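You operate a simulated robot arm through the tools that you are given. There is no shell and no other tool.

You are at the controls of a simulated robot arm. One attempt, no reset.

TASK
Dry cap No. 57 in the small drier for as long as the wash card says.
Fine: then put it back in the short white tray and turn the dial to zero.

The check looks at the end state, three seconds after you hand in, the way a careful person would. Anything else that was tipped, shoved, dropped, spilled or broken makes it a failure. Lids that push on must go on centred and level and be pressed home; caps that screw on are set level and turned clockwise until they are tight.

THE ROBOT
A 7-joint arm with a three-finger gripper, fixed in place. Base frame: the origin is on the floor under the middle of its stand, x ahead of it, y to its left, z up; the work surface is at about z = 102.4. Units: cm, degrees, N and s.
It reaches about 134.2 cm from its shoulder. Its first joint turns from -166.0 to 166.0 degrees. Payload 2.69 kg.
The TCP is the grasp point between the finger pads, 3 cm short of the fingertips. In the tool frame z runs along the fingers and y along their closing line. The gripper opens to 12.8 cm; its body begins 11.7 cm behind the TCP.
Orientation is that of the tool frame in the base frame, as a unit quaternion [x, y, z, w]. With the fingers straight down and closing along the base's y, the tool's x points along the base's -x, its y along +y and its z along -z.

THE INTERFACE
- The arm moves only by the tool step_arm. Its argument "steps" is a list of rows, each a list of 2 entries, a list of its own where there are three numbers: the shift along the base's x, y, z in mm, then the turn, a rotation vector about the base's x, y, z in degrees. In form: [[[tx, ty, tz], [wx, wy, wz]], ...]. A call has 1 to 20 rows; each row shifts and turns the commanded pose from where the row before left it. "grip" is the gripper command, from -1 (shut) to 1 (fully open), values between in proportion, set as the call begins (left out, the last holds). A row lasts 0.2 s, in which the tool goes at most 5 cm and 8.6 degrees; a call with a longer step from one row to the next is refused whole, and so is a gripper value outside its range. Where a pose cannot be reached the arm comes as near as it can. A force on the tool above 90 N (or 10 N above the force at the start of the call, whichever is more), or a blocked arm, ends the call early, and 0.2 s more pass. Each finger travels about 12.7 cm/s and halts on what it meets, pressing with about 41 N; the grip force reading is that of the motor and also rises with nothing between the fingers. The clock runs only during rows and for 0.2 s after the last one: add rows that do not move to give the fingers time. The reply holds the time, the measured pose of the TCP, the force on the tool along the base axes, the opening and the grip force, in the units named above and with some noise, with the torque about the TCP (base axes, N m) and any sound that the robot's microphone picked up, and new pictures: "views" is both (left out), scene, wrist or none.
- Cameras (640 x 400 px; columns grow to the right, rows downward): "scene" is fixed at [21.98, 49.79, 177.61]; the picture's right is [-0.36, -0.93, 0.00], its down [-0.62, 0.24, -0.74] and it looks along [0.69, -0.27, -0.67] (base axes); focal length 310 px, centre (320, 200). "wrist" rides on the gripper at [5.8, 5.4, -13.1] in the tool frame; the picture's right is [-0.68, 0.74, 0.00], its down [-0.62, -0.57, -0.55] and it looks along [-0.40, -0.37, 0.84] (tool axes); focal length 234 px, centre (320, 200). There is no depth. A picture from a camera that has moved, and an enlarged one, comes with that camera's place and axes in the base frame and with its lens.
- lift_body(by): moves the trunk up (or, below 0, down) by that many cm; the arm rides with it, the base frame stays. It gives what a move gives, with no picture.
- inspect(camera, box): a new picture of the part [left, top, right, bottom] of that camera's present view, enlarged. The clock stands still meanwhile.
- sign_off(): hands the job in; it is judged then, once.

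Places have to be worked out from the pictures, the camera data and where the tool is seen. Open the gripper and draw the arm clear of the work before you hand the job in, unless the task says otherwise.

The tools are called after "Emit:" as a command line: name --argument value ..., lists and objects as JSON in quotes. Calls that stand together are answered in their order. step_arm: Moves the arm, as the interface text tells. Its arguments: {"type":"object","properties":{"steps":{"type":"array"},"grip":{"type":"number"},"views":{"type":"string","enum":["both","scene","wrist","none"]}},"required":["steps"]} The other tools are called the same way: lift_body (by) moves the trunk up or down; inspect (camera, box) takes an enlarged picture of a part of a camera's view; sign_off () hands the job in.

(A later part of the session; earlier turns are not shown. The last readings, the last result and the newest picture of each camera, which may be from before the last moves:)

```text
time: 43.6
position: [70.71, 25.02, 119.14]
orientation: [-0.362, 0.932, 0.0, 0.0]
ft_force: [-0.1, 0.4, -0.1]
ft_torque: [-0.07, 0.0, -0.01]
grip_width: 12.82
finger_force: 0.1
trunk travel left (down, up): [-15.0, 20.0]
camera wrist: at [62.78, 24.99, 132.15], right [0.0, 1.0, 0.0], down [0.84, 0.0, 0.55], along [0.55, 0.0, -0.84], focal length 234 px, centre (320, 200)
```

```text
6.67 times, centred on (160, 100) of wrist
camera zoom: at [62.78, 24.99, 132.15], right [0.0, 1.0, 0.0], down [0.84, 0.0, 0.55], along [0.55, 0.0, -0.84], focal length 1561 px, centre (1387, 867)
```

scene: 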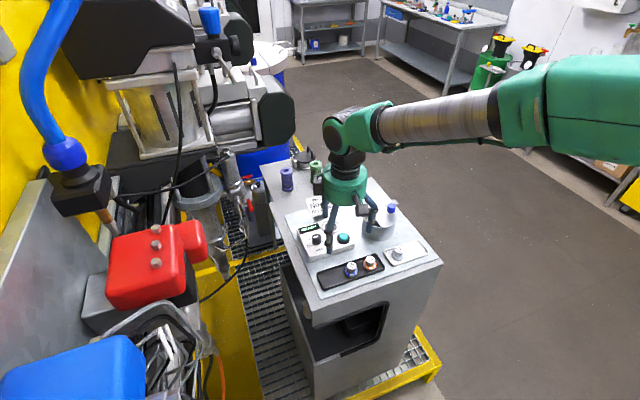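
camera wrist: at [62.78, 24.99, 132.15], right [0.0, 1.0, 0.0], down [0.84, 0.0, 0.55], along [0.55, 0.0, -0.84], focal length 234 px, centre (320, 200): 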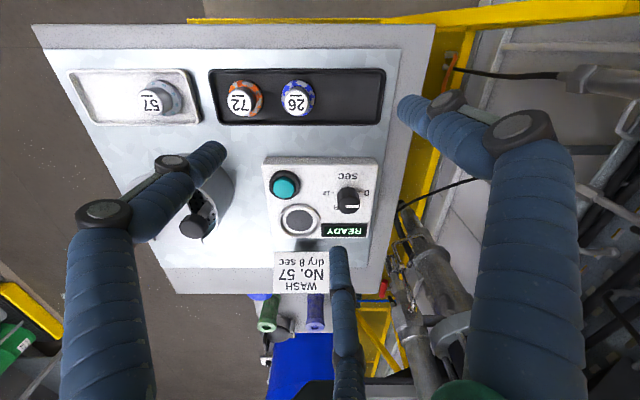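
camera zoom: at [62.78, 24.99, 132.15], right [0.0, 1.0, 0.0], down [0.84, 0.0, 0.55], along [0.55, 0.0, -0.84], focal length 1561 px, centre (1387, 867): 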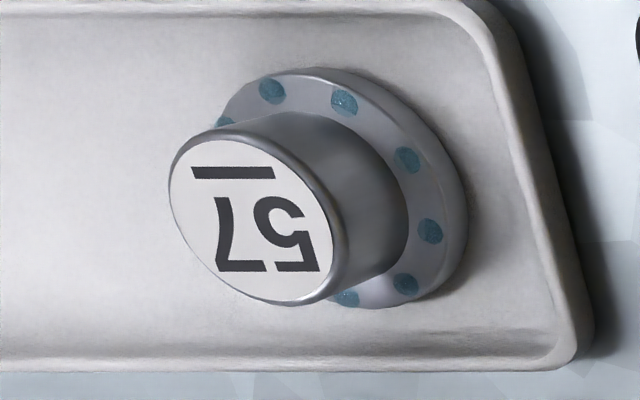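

The dial points at 0 (+y side) with marks every 30° (8 s at −30°, i.e. 120° clockwise), its axis at about (79.15, 28.6), knob top z≈108.1, panel top z≈105.1. I move above it at yaw 75° with the fingers at 4.5 cm.

Emit:
step_arm --steps '[[[21.6, 9.1, 0], [0, 0, 8.125]], [[21.6, 9.1, 0], [0, 0, 8.125]], [[21.5, 9.1, 0], [0, 0, 8.125]], [[21.5, 9.2, 0], [0, 0, 8.125]], [[0, 0, 0], [0, 0, 0]], [[0, 0, 0], [0, 0, 0]]]' --grip -0.3 --views "wrist"

Emit:
inspect --camera "wrist" --box '[260, 100, 400, 220]'

```text
time: 45.0
position: [79.21, 28.52, 119.3]
orientation: [-0.609, 0.793, 0.0, 0.0]
ft_force: [-0.9, -0.6, 0.3]
ft_torque: [0.0, -0.03, 0.0]
grip_width: 4.47
finger_force: 0.0
trunk travel left (down, up): [-15.0, 20.0]
camera wrist: at [72.52, 24.16, 132.28], right [-0.54, 0.84, 0.0], down [0.71, 0.45, 0.55], along [0.46, 0.29, -0.84], focal length 234 px, centre (320, 200)
```

wrist: 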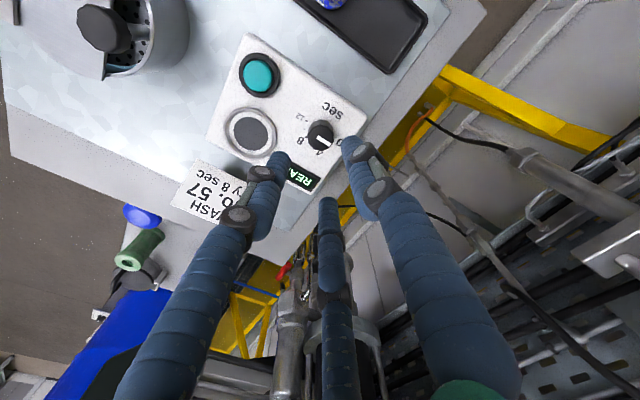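

```text
3.33 times, centred on (330, 160) of wrist
camera zoom: at [72.52, 24.16, 132.28], right [-0.54, 0.84, 0.0], down [0.71, 0.45, 0.55], along [0.46, 0.29, -0.84], focal length 781 px, centre (287, 333)
```

zoom: 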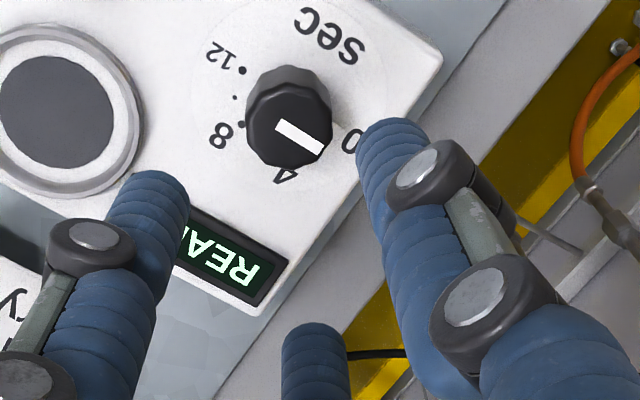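

The dial lies under the grip centre. I lower so the fingertips end about 1 cm above the panel, around the knob.

Emit:
step_arm --steps '[[[0, 0, -35], [0, 0, 0]], [[0, 0, -30], [0, 0, 0]], [[0, 0, -20], [0, 0, 0]], [[0, 0, -16], [0, 0, 0]], [[0, 0, 0], [0, 0, 0]]]' --views "both"

Emit:
inspect --camera "wrist" --box '[260, 100, 400, 220]'

Emit:
inspect --camera "scene" --box '[290, 210, 360, 260]'

```text
time: 46.2
position: [79.28, 28.58, 109.12]
orientation: [-0.608, 0.794, 0.0, 0.0]
ft_force: [0.1, -0.6, -1.1]
ft_torque: [-0.01, 0.02, 0.0]
grip_width: 4.47
finger_force: 0.0
trunk travel left (down, up): [-15.0, 20.0]
camera wrist: at [72.63, 24.31, 122.21], right [-0.54, 0.84, 0.0], down [0.71, 0.45, 0.55], along [0.46, 0.29, -0.84], focal length 234 px, centre (320, 200)
```

scene: 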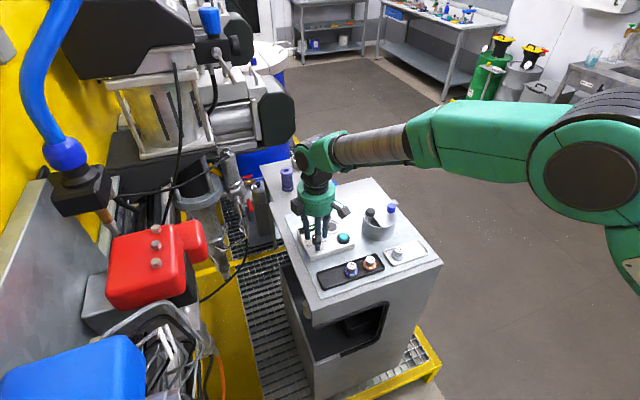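
wrist: 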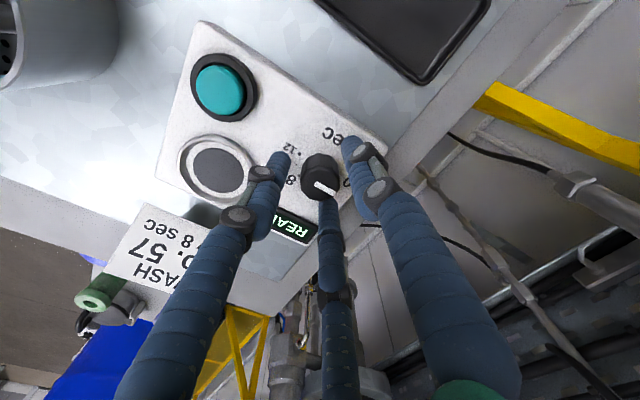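

```text
3.33 times, centred on (330, 160) of wrist
camera zoom: at [72.63, 24.31, 122.21], right [-0.54, 0.84, 0.0], down [0.71, 0.45, 0.55], along [0.46, 0.29, -0.84], focal length 781 px, centre (287, 333)
```

zoom: 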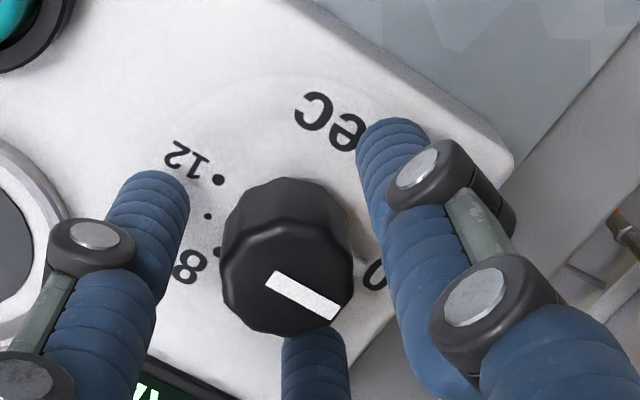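

```text
8.00 times, centred on (325, 235) of scene
camera zoom: at [21.98, 49.79, 177.61], right [-0.36, -0.93, 0.0], down [-0.62, 0.24, -0.74], along [0.69, -0.27, -0.67], focal length 2483 px, centre (280, -80)
```

zoom: 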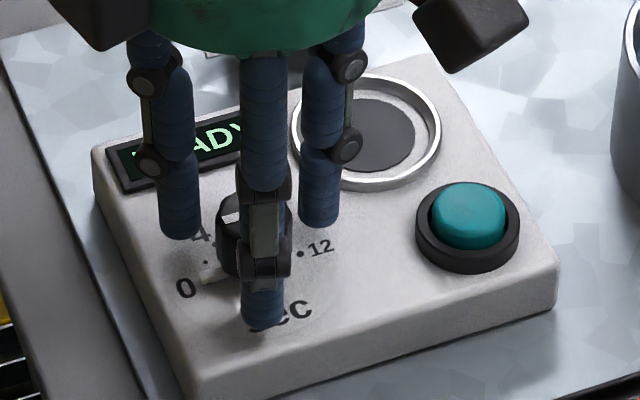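

The knob top appears at about (79.0, 28.5), so I nudge 1 mm each way and narrow the cage just short of contact to check centring before squeezing.

Emit:
step_arm --steps '[[[-1, -1, 0], [0, 0, 0]], [[0, 0, 0], [0, 0, 0]], [[0, 0, 0], [0, 0, 0]]]' --grip -0.54 --views "wrist"

Emit:
inspect --camera "wrist" --box '[270, 110, 380, 220]'

Emit:
inspect --camera "scene" --box '[300, 220, 340, 255]'

```text
time: 47.0
position: [79.19, 28.48, 109.23]
orientation: [-0.609, 0.793, 0.0, 0.0]
ft_force: [0.9, 0.7, -0.5]
ft_torque: [0.07, -0.06, 0.02]
grip_width: 3.06
finger_force: 0.8
trunk travel left (down, up): [-15.0, 20.0]
camera wrist: at [72.49, 24.19, 122.21], right [-0.54, 0.84, 0.0], down [0.71, 0.45, 0.55], along [0.46, 0.29, -0.84], focal length 234 px, centre (320, 200)
```

wrist: 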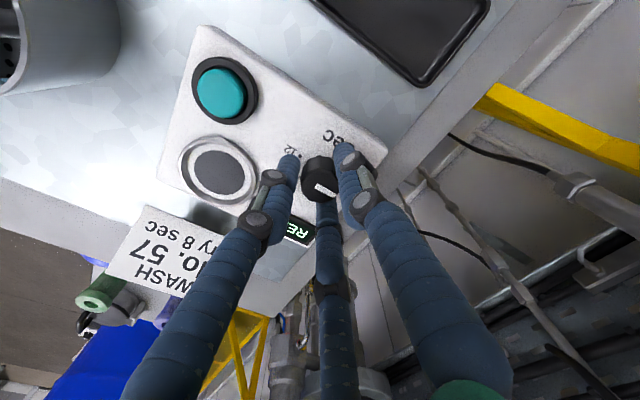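

```text
3.64 times, centred on (325, 165) of wrist
camera zoom: at [72.49, 24.19, 122.21], right [-0.54, 0.84, 0.0], down [0.71, 0.45, 0.55], along [0.46, 0.29, -0.84], focal length 852 px, centre (302, 327)
```

zoom: 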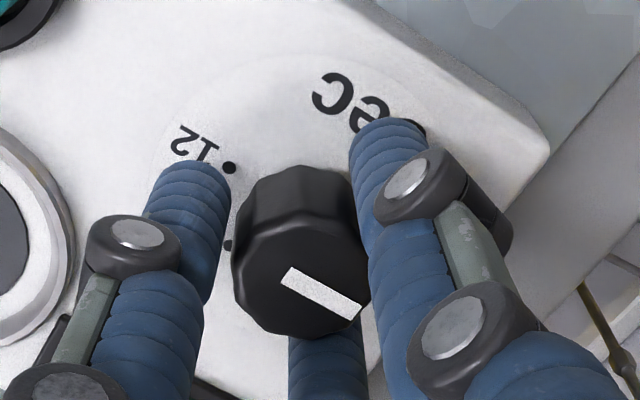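

```text
11.43 times, centred on (320, 238) of scene
camera zoom: at [21.98, 49.79, 177.61], right [-0.36, -0.93, 0.0], down [-0.62, 0.24, -0.74], along [0.69, -0.27, -0.67], focal length 3548 px, centre (320, -229)
```

zoom: 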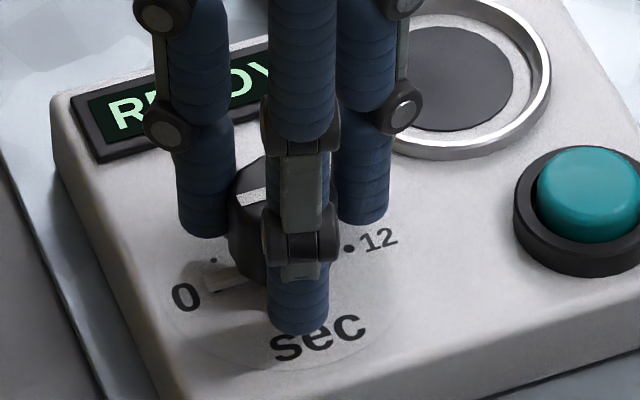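

The knob sits slightly nearer the right finger, so I shift 1 mm (−x, +y) and then close on it.

Emit:
step_arm --steps '[[[-1, 1, 0], [0, 0, 0]], [[0, 0, 0], [0, 0, 0]]]' --views "none"

Emit:
step_arm --steps '[[[0, 0, 0], [0, 0, 0]], [[0, 0, 0], [0, 0, 0]], [[0, 0, 0], [0, 0, 0]]]' --grip -0.62 --views "wrist"

```text
time: 47.6
position: [79.06, 28.6, 109.12]
orientation: [-0.608, 0.794, 0.0, 0.001]
ft_force: [0.6, 0.5, 0.4]
ft_torque: [0.01, -0.06, 0.0]
grip_width: 3.01
finger_force: 0.8
trunk travel left (down, up): [-15.0, 20.0]
```

```text
time: 48.4
position: [79.06, 28.57, 109.06]
orientation: [-0.608, 0.794, 0.0, 0.0]
ft_force: [2.8, 2.5, -0.9]
ft_torque: [0.05, -0.09, -0.01]
grip_width: 2.91
finger_force: 4.0
trunk travel left (down, up): [-15.0, 20.0]
camera wrist: at [72.39, 24.36, 122.11], right [-0.54, 0.84, 0.0], down [0.71, 0.45, 0.55], along [0.46, 0.29, -0.84], focal length 234 px, centre (320, 200)
```

wrist: 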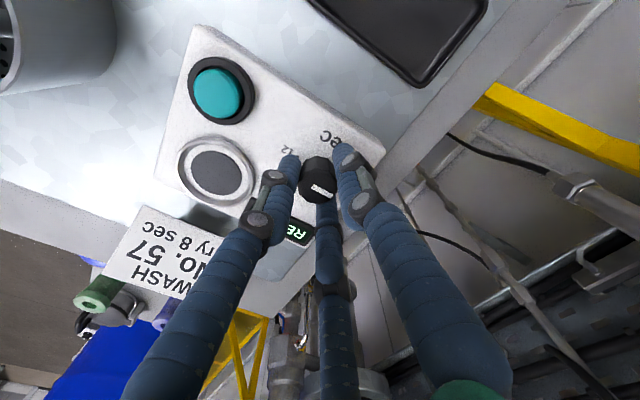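

Centred well: only ~3 N sideways. I tighten a little more and check.

Emit:
step_arm --steps '[[[0, 0, 0], [0, 0, 0]], [[0, 0, 0], [0, 0, 0]], [[0, 0, 0], [0, 0, 0]]]' --grip -0.68 --views "none"

```text
time: 49.2
position: [79.05, 28.62, 109.17]
orientation: [-0.609, 0.793, 0.0, -0.001]
ft_force: [4.5, 1.8, -1.5]
ft_torque: [0.12, -0.09, 0.02]
grip_width: 2.9
finger_force: 6.7
trunk travel left (down, up): [-15.0, 20.0]
```

A gentle, centred grip. I turn the dial clockwise 32° first and look whether it follows.

Emit:
step_arm --steps '[[[0, 0, 0], [0, 0, -8]], [[0, 0, 0], [0, 0, -8]], [[0, 0, 0], [0, 0, -8]], [[0, 0, 0], [0, 0, -8]], [[0, 0, 0], [0, 0, 0]]]' --views "both"

Emit:
inspect --camera "wrist" --box '[270, 110, 380, 220]'

Emit:
inspect --camera "scene" --box '[295, 215, 355, 255]'

```text
time: 50.4
position: [79.18, 28.59, 108.99]
orientation: [-0.365, 0.931, 0.0, 0.0]
ft_force: [12.8, 4.1, -1.3]
ft_torque: [0.15, -0.34, 0.02]
grip_width: 2.94
finger_force: 6.1
trunk travel left (down, up): [-15.0, 20.0]
camera wrist: at [71.23, 28.56, 122.12], right [-0.01, 1.0, 0.0], down [0.84, 0.0, 0.55], along [0.55, 0.0, -0.84], focal length 234 px, centre (320, 200)
```

scene: 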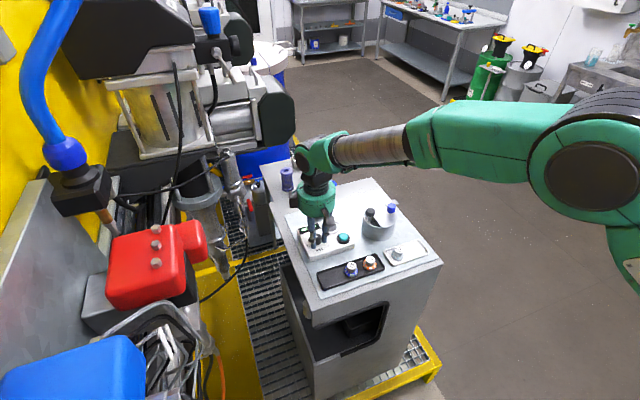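
wrist: 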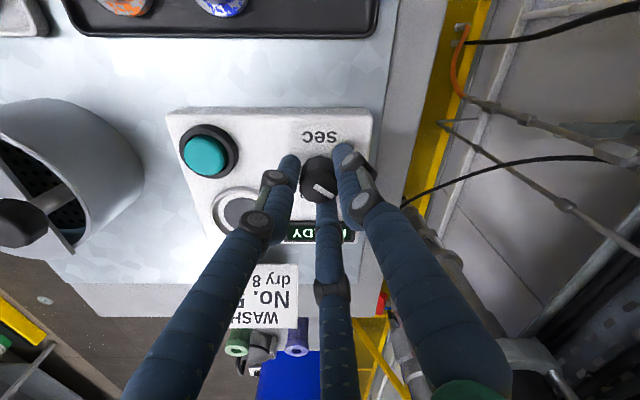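

```text
3.64 times, centred on (325, 165) of wrist
camera zoom: at [71.23, 28.56, 122.12], right [-0.01, 1.0, 0.0], down [0.84, 0.0, 0.55], along [0.55, 0.0, -0.84], focal length 852 px, centre (302, 327)
```

zoom: 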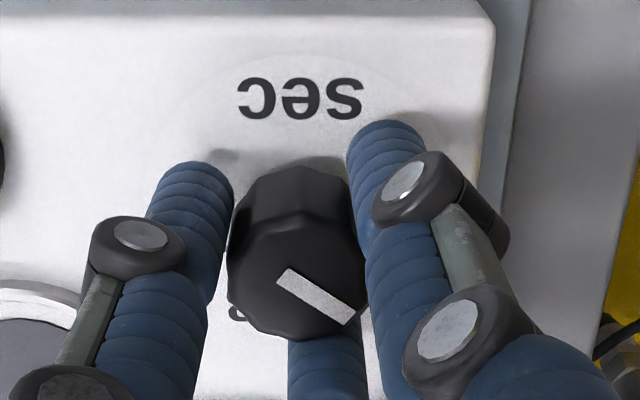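

```text
10.00 times, centred on (325, 235) of scene
camera zoom: at [21.98, 49.79, 177.61], right [-0.36, -0.93, 0.0], down [-0.62, 0.24, -0.74], along [0.69, -0.27, -0.67], focal length 3104 px, centre (270, -150)
```

zoom: 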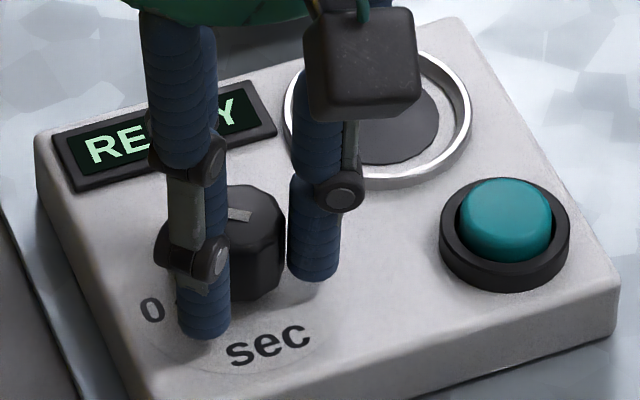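

The dial follows the grip and the box hasn't shifted. I correct 1 mm in x and turn the remaining 88°.

Emit:
step_arm --steps '[[[1, 0, 0], [0, 0, -8]], [[0, 0, 0], [0, 0, -8]], [[0, 0, 0], [0, 0, -8]], [[0, 0, 0], [0, 0, -8]], [[0, 0, 0], [0, 0, -8]], [[0, 0, 0], [0, 0, -8]], [[0, 0, 0], [0, 0, -8]], [[0, 0, 0], [0, 0, -8]], [[0, 0, 0], [0, 0, -8]], [[0, 0, 0], [0, 0, -8]], [[0, 0, 0], [0, 0, -8]], [[0, 0, 0], [0, 0, 0]]]' --views "both"

Emit:
inspect --camera "wrist" --box '[270, 110, 380, 220]'

Emit:
inspect --camera "scene" --box '[295, 215, 355, 255]'

```text
time: 53.0
position: [79.22, 28.66, 109.01]
orientation: [0.384, 0.923, -0.001, 0.0]
ft_force: [18.3, 0.9, -4.4]
ft_torque: [-0.13, -0.88, 0.01]
grip_width: 2.76
finger_force: 44.9
trunk travel left (down, up): [-15.0, 20.0]
camera wrist: at [78.92, 36.52, 122.1], right [1.0, 0.04, 0.0], down [0.03, -0.84, 0.55], along [0.02, -0.55, -0.84], focal length 234 px, centre (320, 200)
```

scene: 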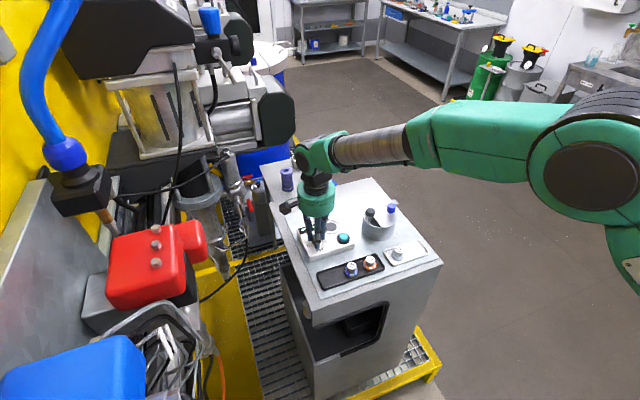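
wrist: 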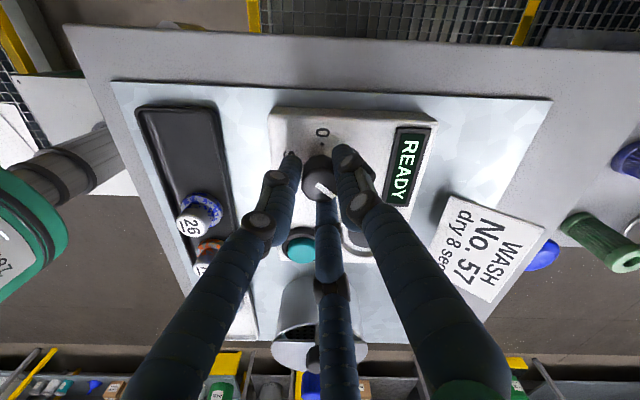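

```text
3.64 times, centred on (325, 165) of wrist
camera zoom: at [78.92, 36.52, 122.1], right [1.0, 0.04, 0.0], down [0.03, -0.84, 0.55], along [0.02, -0.55, -0.84], focal length 852 px, centre (302, 327)
```

zoom: 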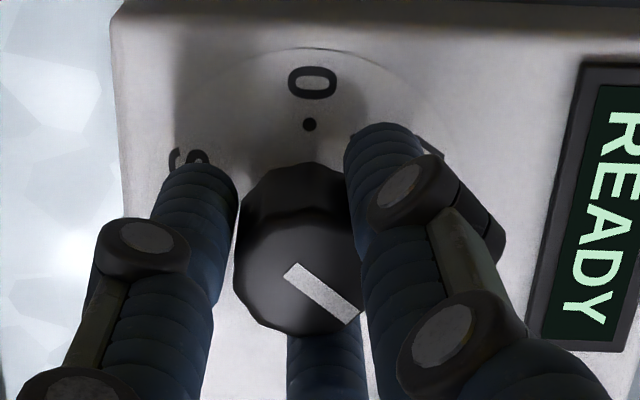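

```text
10.00 times, centred on (325, 235) of scene
camera zoom: at [21.98, 49.79, 177.61], right [-0.36, -0.93, 0.0], down [-0.62, 0.24, -0.74], along [0.69, -0.27, -0.67], focal length 3104 px, centre (270, -150)
```

zoom: 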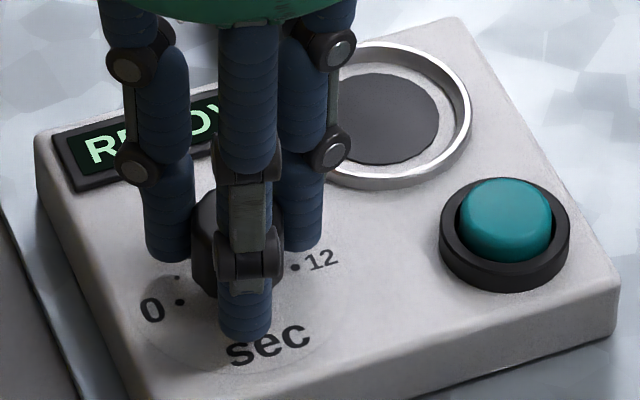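

The pointer followed to the 8 side. I release, rise and check where it points exactly.

Emit:
step_arm --steps '[[[0, 0, 0], [0, 0, 0]], [[0, 0, 0], [0, 0, 0]], [[0, 0, 20], [0, 0, 0]], [[0, 0, 40], [0, 0, 0]], [[0, 0, 40], [0, 0, 0]], [[-20, 0, 20], [0, 0, 0]], [[0, 0, 0], [0, 0, 0]]]' --grip -0.3 --views "both"

Emit:
inspect --camera "scene" --box '[295, 215, 355, 255]'

Emit:
inspect --camera "wrist" --box '[290, 80, 400, 180]'

```text
time: 54.6
position: [76.65, 28.56, 121.12]
orientation: [0.384, 0.923, 0.0, 0.0]
ft_force: [-0.1, 0.0, -0.6]
ft_torque: [-0.01, -0.05, 0.03]
grip_width: 4.47
finger_force: 0.0
trunk travel left (down, up): [-15.0, 20.0]
camera wrist: at [76.36, 36.4, 134.21], right [1.0, 0.04, 0.0], down [0.03, -0.84, 0.55], along [0.02, -0.55, -0.84], focal length 234 px, centre (320, 200)
```

scene: 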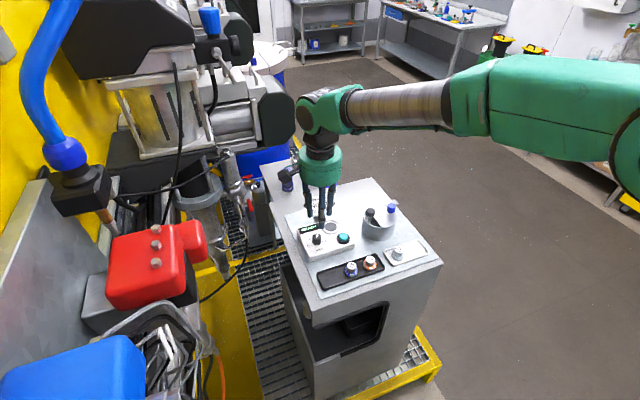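
wrist: 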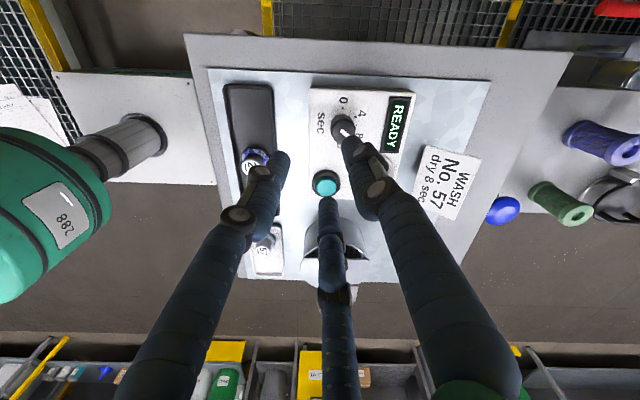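

```text
10.00 times, centred on (325, 235) of scene
camera zoom: at [21.98, 49.79, 177.61], right [-0.36, -0.93, 0.0], down [-0.62, 0.24, -0.74], along [0.69, -0.27, -0.67], focal length 3104 px, centre (270, -150)
```

zoom: 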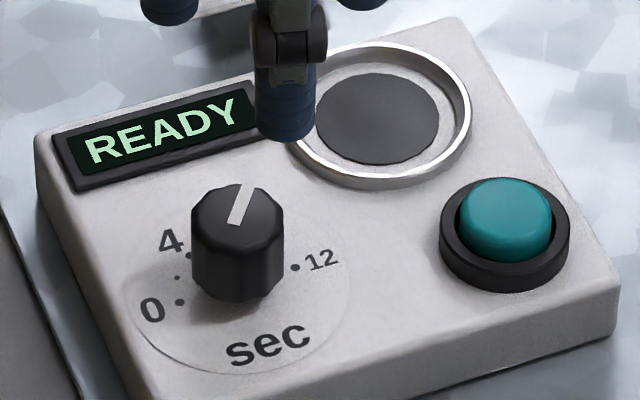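

```text
4.00 times, centred on (345, 130) of wrist
camera zoom: at [76.36, 36.4, 134.21], right [1.0, 0.04, 0.0], down [0.03, -0.84, 0.55], along [0.02, -0.55, -0.84], focal length 937 px, centre (220, 480)
```

zoom: 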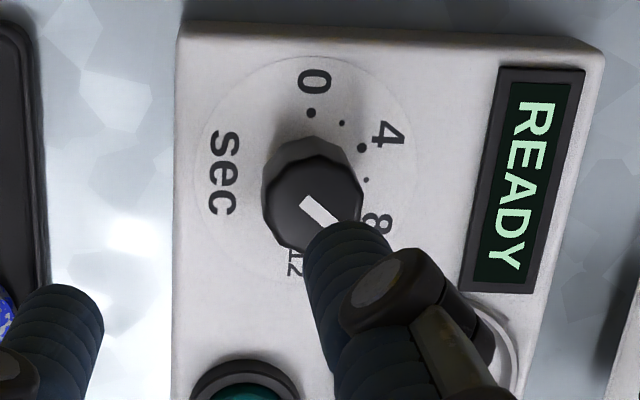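

The dial is near 8, but a finger hides part of the pointer. I open the fingers and shift to get a clean measurement of its angle.

Emit:
step_arm --steps '[[[30, 0, 0], [0, 0, 0]], [[0, 0, 0], [0, 0, 0]], [[0, 0, 0], [0, 0, 0]]]' --grip 1 --views "wrist"

Emit:
inspect --camera "wrist" --box '[290, 90, 350, 150]'

Emit:
inspect --camera "scene" --box '[302, 222, 332, 252]'

```text
time: 55.4
position: [79.96, 28.48, 121.34]
orientation: [0.383, 0.924, 0.0, 0.001]
ft_force: [0.6, -0.2, 0.2]
ft_torque: [0.02, -0.01, 0.0]
grip_width: 12.8
finger_force: 0.0
trunk travel left (down, up): [-15.0, 20.0]
camera wrist: at [79.64, 36.35, 134.35], right [1.0, 0.04, 0.0], down [0.03, -0.84, 0.55], along [0.02, -0.55, -0.84], focal length 234 px, centre (320, 200)
```

wrist: 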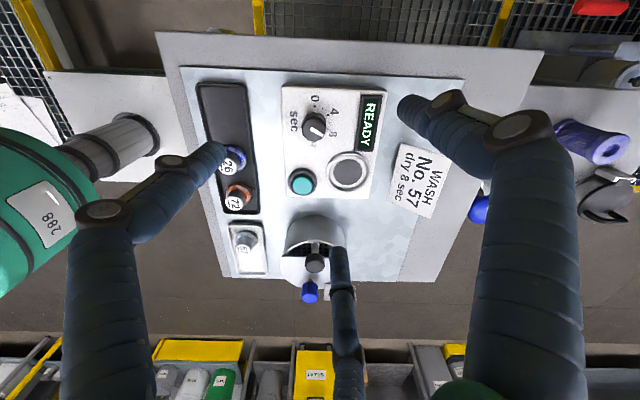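

```text
6.67 times, centred on (320, 120) of wrist
camera zoom: at [79.64, 36.35, 134.35], right [1.0, 0.04, 0.0], down [0.03, -0.84, 0.55], along [0.02, -0.55, -0.84], focal length 1561 px, centre (320, 733)
```

zoom: 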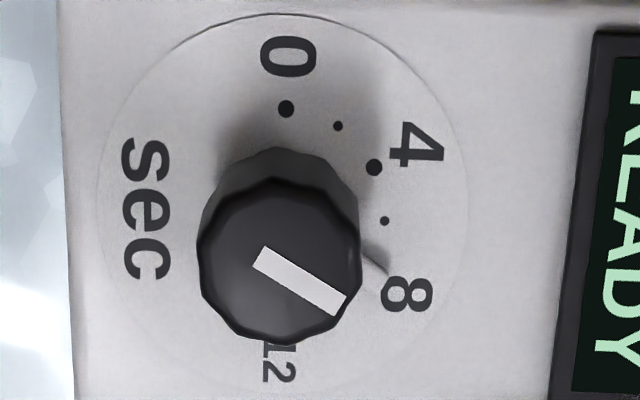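

```text
13.33 times, centred on (317, 237) of scene
camera zoom: at [21.98, 49.79, 177.61], right [-0.36, -0.93, 0.0], down [-0.62, 0.24, -0.74], along [0.69, -0.27, -0.67], focal length 4139 px, centre (360, -293)
```

zoom: 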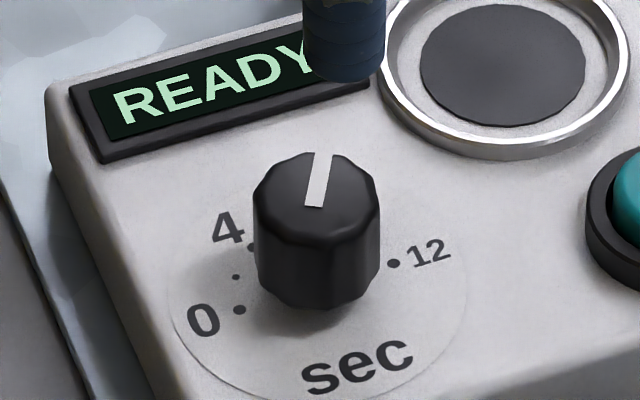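

Pointer measured at about −29°, i.e. on the 8 mark (−30°). Now the cap: I move above the white tray at yaw 45° with fingers open, to measure cap 57 precisely.

Emit:
step_arm --steps '[[[-11.2, -19.7, 0], [0, 0, 8.18]], [[-11.2, -19.7, 0], [0, 0, 8.18]], [[-11.2, -19.7, 0], [0, 0, 8.18]], [[-11.2, -19.7, 0], [0, 0, 8.18]], [[-11.2, -19.7, 0], [0, 0, 8.18]], [[-11.2, -19.7, 0], [0, 0, 8.18]], [[-11.2, -19.7, 0], [0, 0, 8.18]], [[-11.2, -19.7, 0], [0, 0, 8.18]], [[-11.3, -19.8, 0], [0, 0, 8.18]], [[-11.3, -19.8, 0], [0, 0, 8.18]], [[-11.3, -19.8, 0], [0, 0, 8.2]], [[0, 0, 0], [0, 0, 0]]]' --grip 1 --views "wrist"

Emit:
inspect --camera "wrist" --box '[250, 90, 400, 210]'

```text
time: 58.0
position: [67.91, 6.98, 121.25]
orientation: [-0.383, 0.924, 0.0, 0.0]
ft_force: [-0.5, -0.1, 0.3]
ft_torque: [0.05, 0.01, 0.02]
grip_width: 12.8
finger_force: 0.0
trunk travel left (down, up): [-15.0, 20.0]
camera wrist: at [60.0, 6.58, 134.22], right [-0.04, 1.0, 0.0], down [0.84, 0.04, 0.55], along [0.55, 0.02, -0.84], focal length 234 px, centre (320, 200)
```

wrist: 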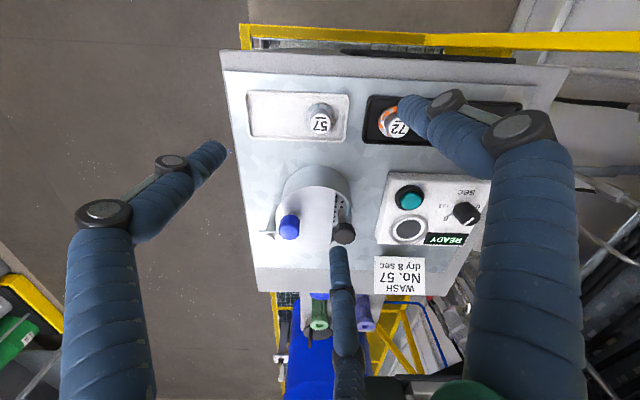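

```text
3.33 times, centred on (325, 150) of wrist
camera zoom: at [60.0, 6.58, 134.22], right [-0.04, 1.0, 0.0], down [0.84, 0.04, 0.55], along [0.55, 0.02, -0.84], focal length 781 px, centre (303, 367)
```

zoom: 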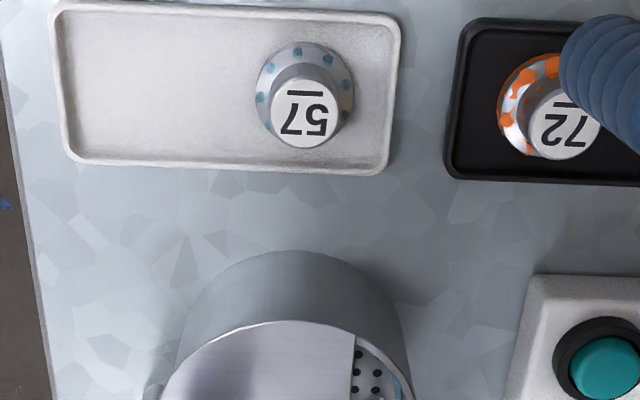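

Cap 57 measures at about (67.2, 6.95), flange ⌀3.7 cm, top z≈106.4. I shift over it, narrow the fingers to 4.5 cm and go down in stages, stopping with the fingertips above the flange.

Emit:
step_arm --steps '[[[-5, 0.5, 0], [0, 0, 0]], [[0, 0, 0], [0, 0, 0]], [[0, 0, -35], [0, 0, 0]], [[0, 0, -35], [0, 0, 0]], [[0, 0, -20], [0, 0, 0]], [[0, 0, 0], [0, 0, 0]]]' --grip -0.3 --views "both"

Emit:
inspect --camera "wrist" --box '[260, 100, 380, 220]'

Emit:
inspect --camera "scene" --box '[365, 220, 435, 270]'

```text
time: 59.4
position: [67.44, 7.09, 112.12]
orientation: [-0.382, 0.924, 0.0, 0.0]
ft_force: [0.9, -0.5, -0.9]
ft_torque: [0.02, 0.02, 0.0]
grip_width: 4.48
finger_force: 0.1
trunk travel left (down, up): [-15.0, 20.0]
camera wrist: at [59.48, 6.69, 125.17], right [-0.04, 1.0, 0.0], down [0.84, 0.03, 0.55], along [0.55, 0.02, -0.84], focal length 234 px, centre (320, 200)
```

scene: 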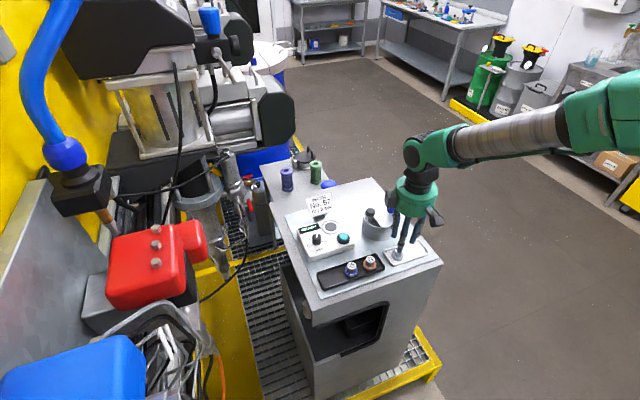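
wrist: 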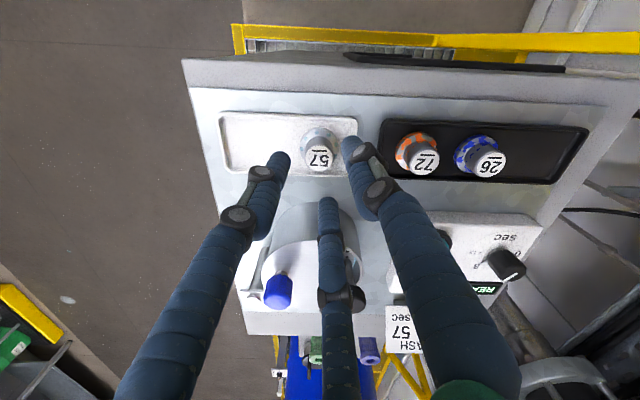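

```text
3.33 times, centred on (320, 160) of wrist
camera zoom: at [59.48, 6.69, 125.17], right [-0.04, 1.0, 0.0], down [0.84, 0.03, 0.55], along [0.55, 0.02, -0.84], focal length 781 px, centre (320, 333)
```

zoom: 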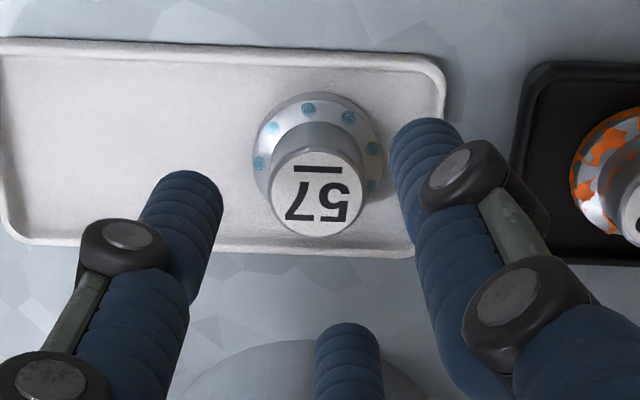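

```text
8.00 times, centred on (400, 245) of scene
camera zoom: at [21.98, 49.79, 177.61], right [-0.36, -0.93, 0.0], down [-0.62, 0.24, -0.74], along [0.69, -0.27, -0.67], focal length 2483 px, centre (-320, -160)
```

zoom: 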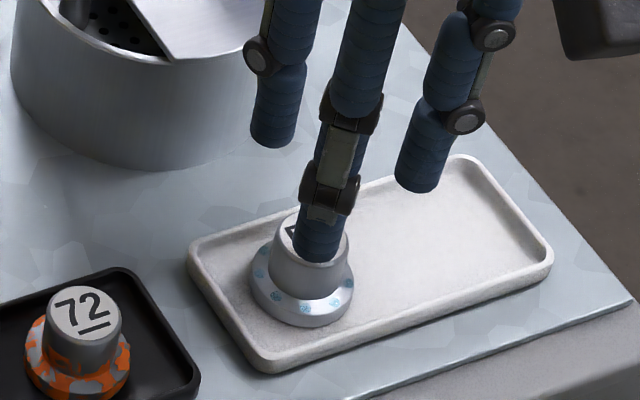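

The cap is centred under the grip (67.2, 6.93; top z≈106.5). I descend to TCP z≈107.4.

Emit:
step_arm --steps '[[[0, 0, -20], [0, 0, 0]], [[0, 0, -18], [0, 0, 0]], [[0, 0, -10], [0, 0, 0]], [[0, 0, 0], [0, 0, 0]]]' --views "both"

Emit:
inspect --camera "wrist" --box '[260, 100, 380, 220]'

Emit:
inspect --camera "scene" --box '[365, 220, 435, 270]'

```text
time: 60.4
position: [67.22, 6.96, 107.37]
orientation: [-0.381, 0.924, 0.0, 0.0]
ft_force: [0.6, -0.4, 0.0]
ft_torque: [-0.01, 0.02, -0.03]
grip_width: 4.47
finger_force: 0.0
trunk travel left (down, up): [-15.0, 20.0]
camera wrist: at [59.27, 6.55, 120.4], right [-0.04, 1.0, 0.0], down [0.84, 0.03, 0.55], along [0.55, 0.02, -0.84], focal length 234 px, centre (320, 200)
```

scene: 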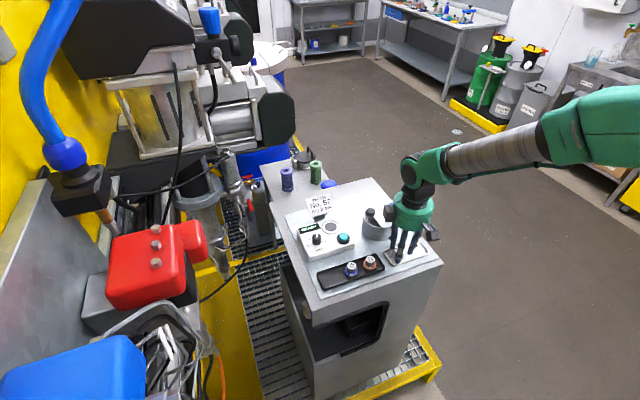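
wrist: 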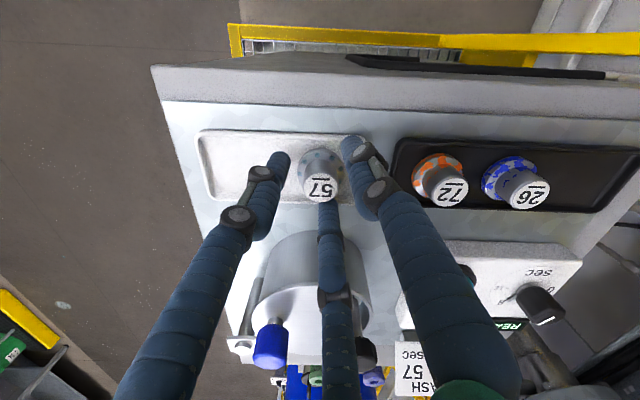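

```text
3.33 times, centred on (320, 160) of wrist
camera zoom: at [59.27, 6.55, 120.4], right [-0.04, 1.0, 0.0], down [0.84, 0.03, 0.55], along [0.55, 0.02, -0.84], focal length 781 px, centre (320, 333)
```

zoom: 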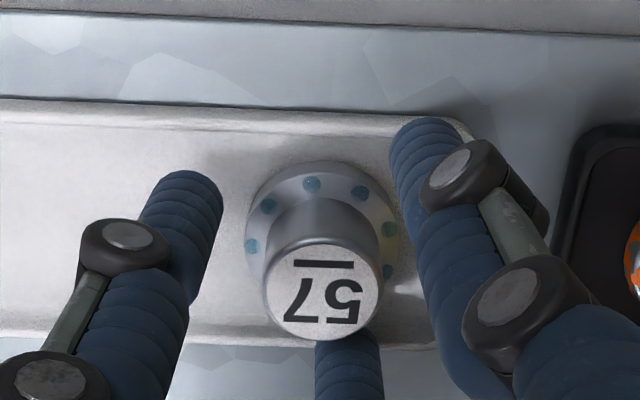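

```text
8.00 times, centred on (400, 245) of scene
camera zoom: at [21.98, 49.79, 177.61], right [-0.36, -0.93, 0.0], down [-0.62, 0.24, -0.74], along [0.69, -0.27, -0.67], focal length 2483 px, centre (-320, -160)
```

zoom: 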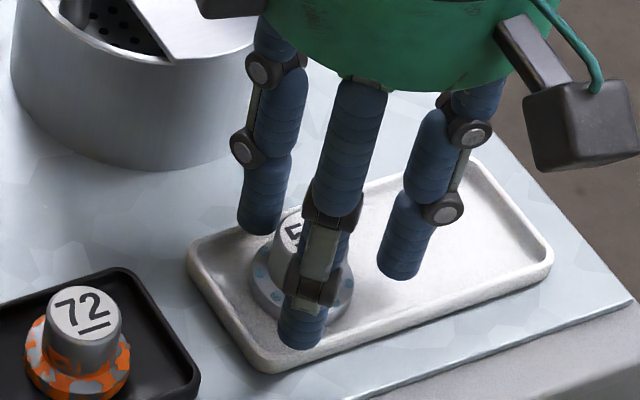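

Everything is centred. I close the fingers on the cap's knob.

Emit:
step_arm --steps '[[[0, 0, 0], [0, 0, 0]], [[0, 0, 0], [0, 0, 0]], [[0, 0, 0], [0, 0, 0]]]' --grip -0.6 --views "none"

Emit:
step_arm --steps '[[[0, 0, 0], [0, 0, 0]], [[0, 0, 0], [0, 0, 0]], [[0, 0, 0], [0, 0, 0]], [[0, 0, 0], [0, 0, 0]]]' --grip -0.8 --views "both"

Emit:
inspect --camera "wrist" --box '[260, 100, 380, 220]'

Emit:
inspect --camera "scene" --box '[365, 220, 435, 270]'

```text
time: 61.2
position: [67.37, 6.94, 107.43]
orientation: [-0.382, 0.924, 0.001, 0.0]
ft_force: [-0.8, 0.4, -0.5]
ft_torque: [-0.03, 0.04, 0.0]
grip_width: 2.68
finger_force: 0.7
trunk travel left (down, up): [-15.0, 20.0]
```

```text
time: 62.2
position: [67.2, 6.86, 107.35]
orientation: [-0.382, 0.924, 0.0, 0.0]
ft_force: [-0.4, 0.8, 0.3]
ft_torque: [-0.01, -0.02, -0.01]
grip_width: 2.53
finger_force: 40.9
trunk travel left (down, up): [-15.0, 20.0]
camera wrist: at [59.27, 6.55, 120.41], right [-0.04, 1.0, 0.0], down [0.84, 0.03, 0.55], along [0.55, 0.02, -0.84], focal length 234 px, centre (320, 200)
```

scene: 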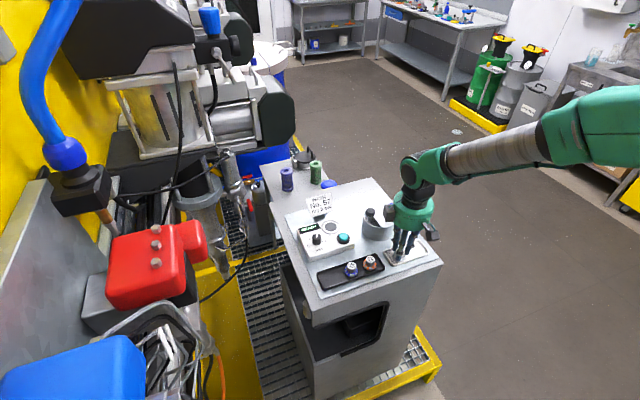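
wrist: 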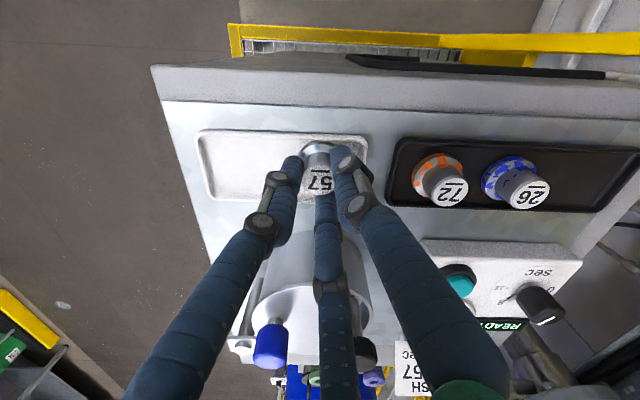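

```text
3.33 times, centred on (320, 160) of wrist
camera zoom: at [59.27, 6.55, 120.41], right [-0.04, 1.0, 0.0], down [0.84, 0.03, 0.55], along [0.55, 0.02, -0.84], focal length 781 px, centre (320, 333)
```

zoom: 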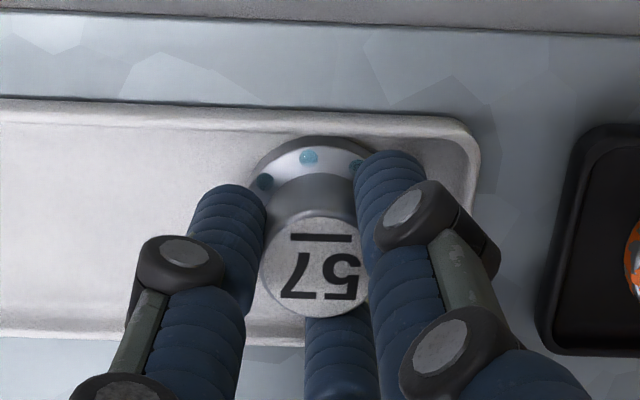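

```text
8.00 times, centred on (400, 245) of scene
camera zoom: at [21.98, 49.79, 177.61], right [-0.36, -0.93, 0.0], down [-0.62, 0.24, -0.74], along [0.69, -0.27, -0.67], focal length 2483 px, centre (-320, -160)
```

zoom: 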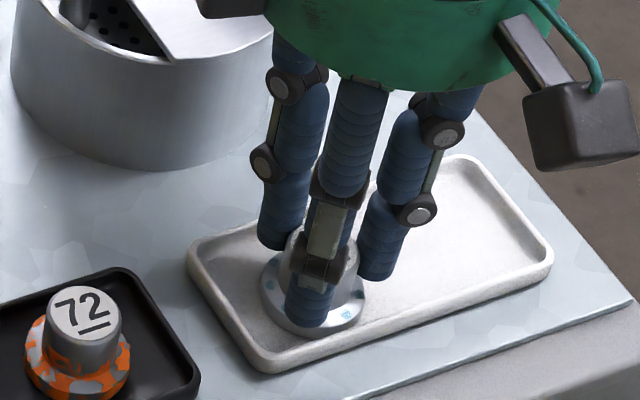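

The cap is held firmly (41 N); it centred itself by a few mm. I lift it straight up slowly.

Emit:
step_arm --steps '[[[0, 0, 5], [0, 0, 0]], [[0, 0, 10], [0, 0, 0]], [[0, 0, 20], [0, 0, 0]], [[0, 0, 30], [0, 0, 0]], [[0, 0, 35], [0, 0, 0]], [[0, 0, 30], [0, 0, 0]], [[0, 0, 0], [0, 0, 0]]]' --views "both"

Emit:
inspect --camera "scene" --box '[365, 180, 445, 270]'

```text
time: 63.8
position: [67.55, 7.09, 120.39]
orientation: [-0.382, 0.924, 0.0, -0.001]
ft_force: [-0.9, -0.7, -1.0]
ft_torque: [0.01, -0.02, -0.04]
grip_width: 2.5
finger_force: 41.3
trunk travel left (down, up): [-15.0, 20.0]
camera wrist: at [59.6, 6.59, 133.44], right [-0.04, 1.0, 0.0], down [0.84, 0.03, 0.55], along [0.55, 0.02, -0.84], focal length 234 px, centre (320, 200)
```

scene: 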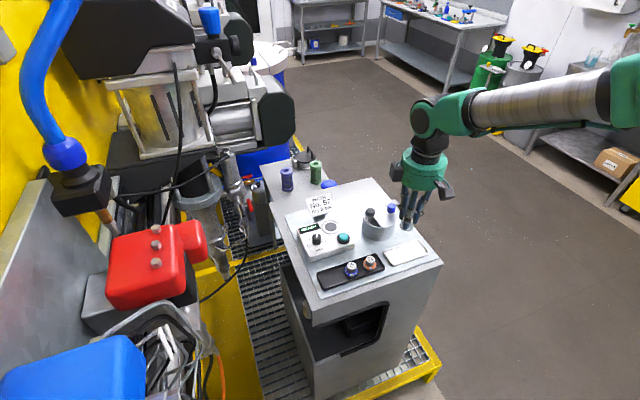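
wrist: 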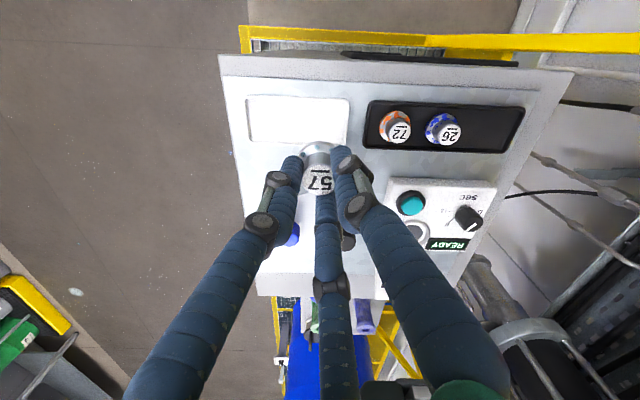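

```text
4.44 times, centred on (405, 225) of scene
camera zoom: at [21.98, 49.79, 177.61], right [-0.36, -0.93, 0.0], down [-0.62, 0.24, -0.74], along [0.69, -0.27, -0.67], focal length 1380 px, centre (-58, 89)
```

zoom: 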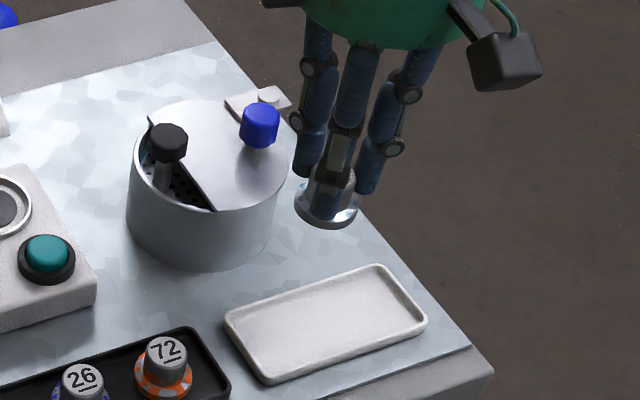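

The cap hangs level and free. I carry it over to the drier ring (estimated around (84.1, 22.0)) at the same height and check alignment there.

Emit:
step_arm --steps '[[[28, 25, 0], [0, 0, 0]], [[28, 25, 0], [0, 0, 0]], [[28, 25, 0], [0, 0, 0]], [[28, 25, 0], [0, 0, 0]], [[28, 25, 0], [0, 0, 0]], [[29, 26, 0], [0, 0, 0]], [[0, 0, -30], [0, 0, 0]], [[0, 0, -20], [0, 0, 0]], [[0, 0, 0], [0, 0, 0]]]' --views "both"

Emit:
inspect --camera "scene" --box '[295, 200, 365, 250]'

Emit:
inspect --camera "wrist" --box '[260, 100, 380, 220]'

```text
time: 65.8
position: [84.47, 22.02, 115.31]
orientation: [-0.382, 0.924, 0.0, -0.001]
ft_force: [0.0, -0.2, -1.6]
ft_torque: [0.01, 0.03, 0.0]
grip_width: 2.5
finger_force: 41.1
trunk travel left (down, up): [-15.0, 20.0]
camera wrist: at [76.55, 21.61, 128.28], right [-0.04, 1.0, 0.0], down [0.84, 0.03, 0.55], along [0.55, 0.02, -0.84], focal length 234 px, centre (320, 200)
```

scene: 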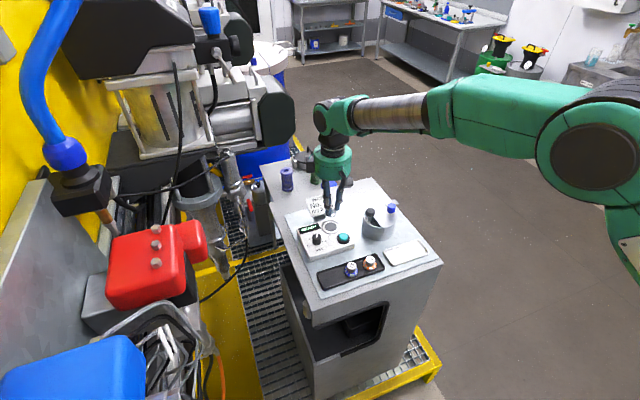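
wrist: 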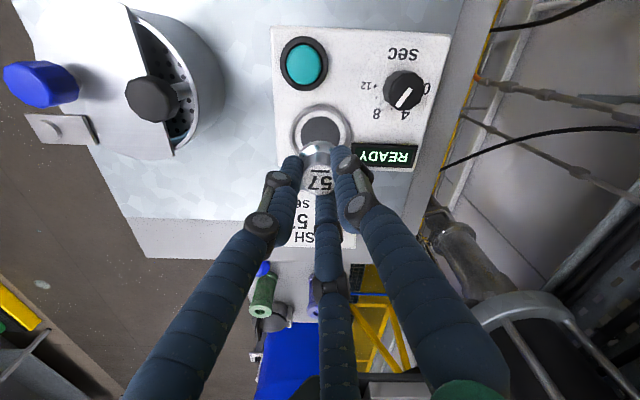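

```text
8.00 times, centred on (330, 225) of scene
camera zoom: at [21.98, 49.79, 177.61], right [-0.36, -0.93, 0.0], down [-0.62, 0.24, -0.74], along [0.69, -0.27, -0.67], focal length 2483 px, centre (240, 0)
```

zoom: 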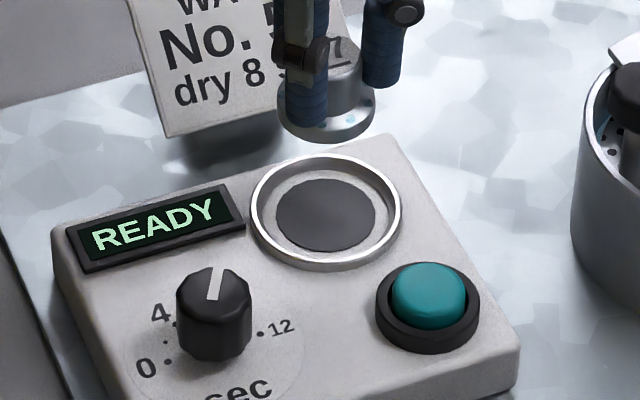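

```text
3.33 times, centred on (320, 160) of wrist
camera zoom: at [76.55, 21.61, 128.28], right [-0.04, 1.0, 0.0], down [0.84, 0.03, 0.55], along [0.55, 0.02, -0.84], focal length 781 px, centre (320, 333)
```

zoom: 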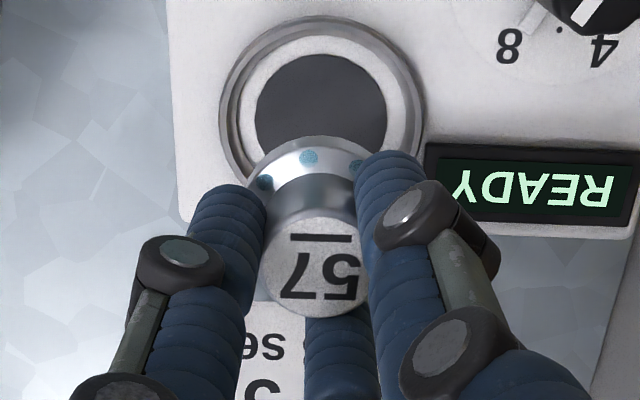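

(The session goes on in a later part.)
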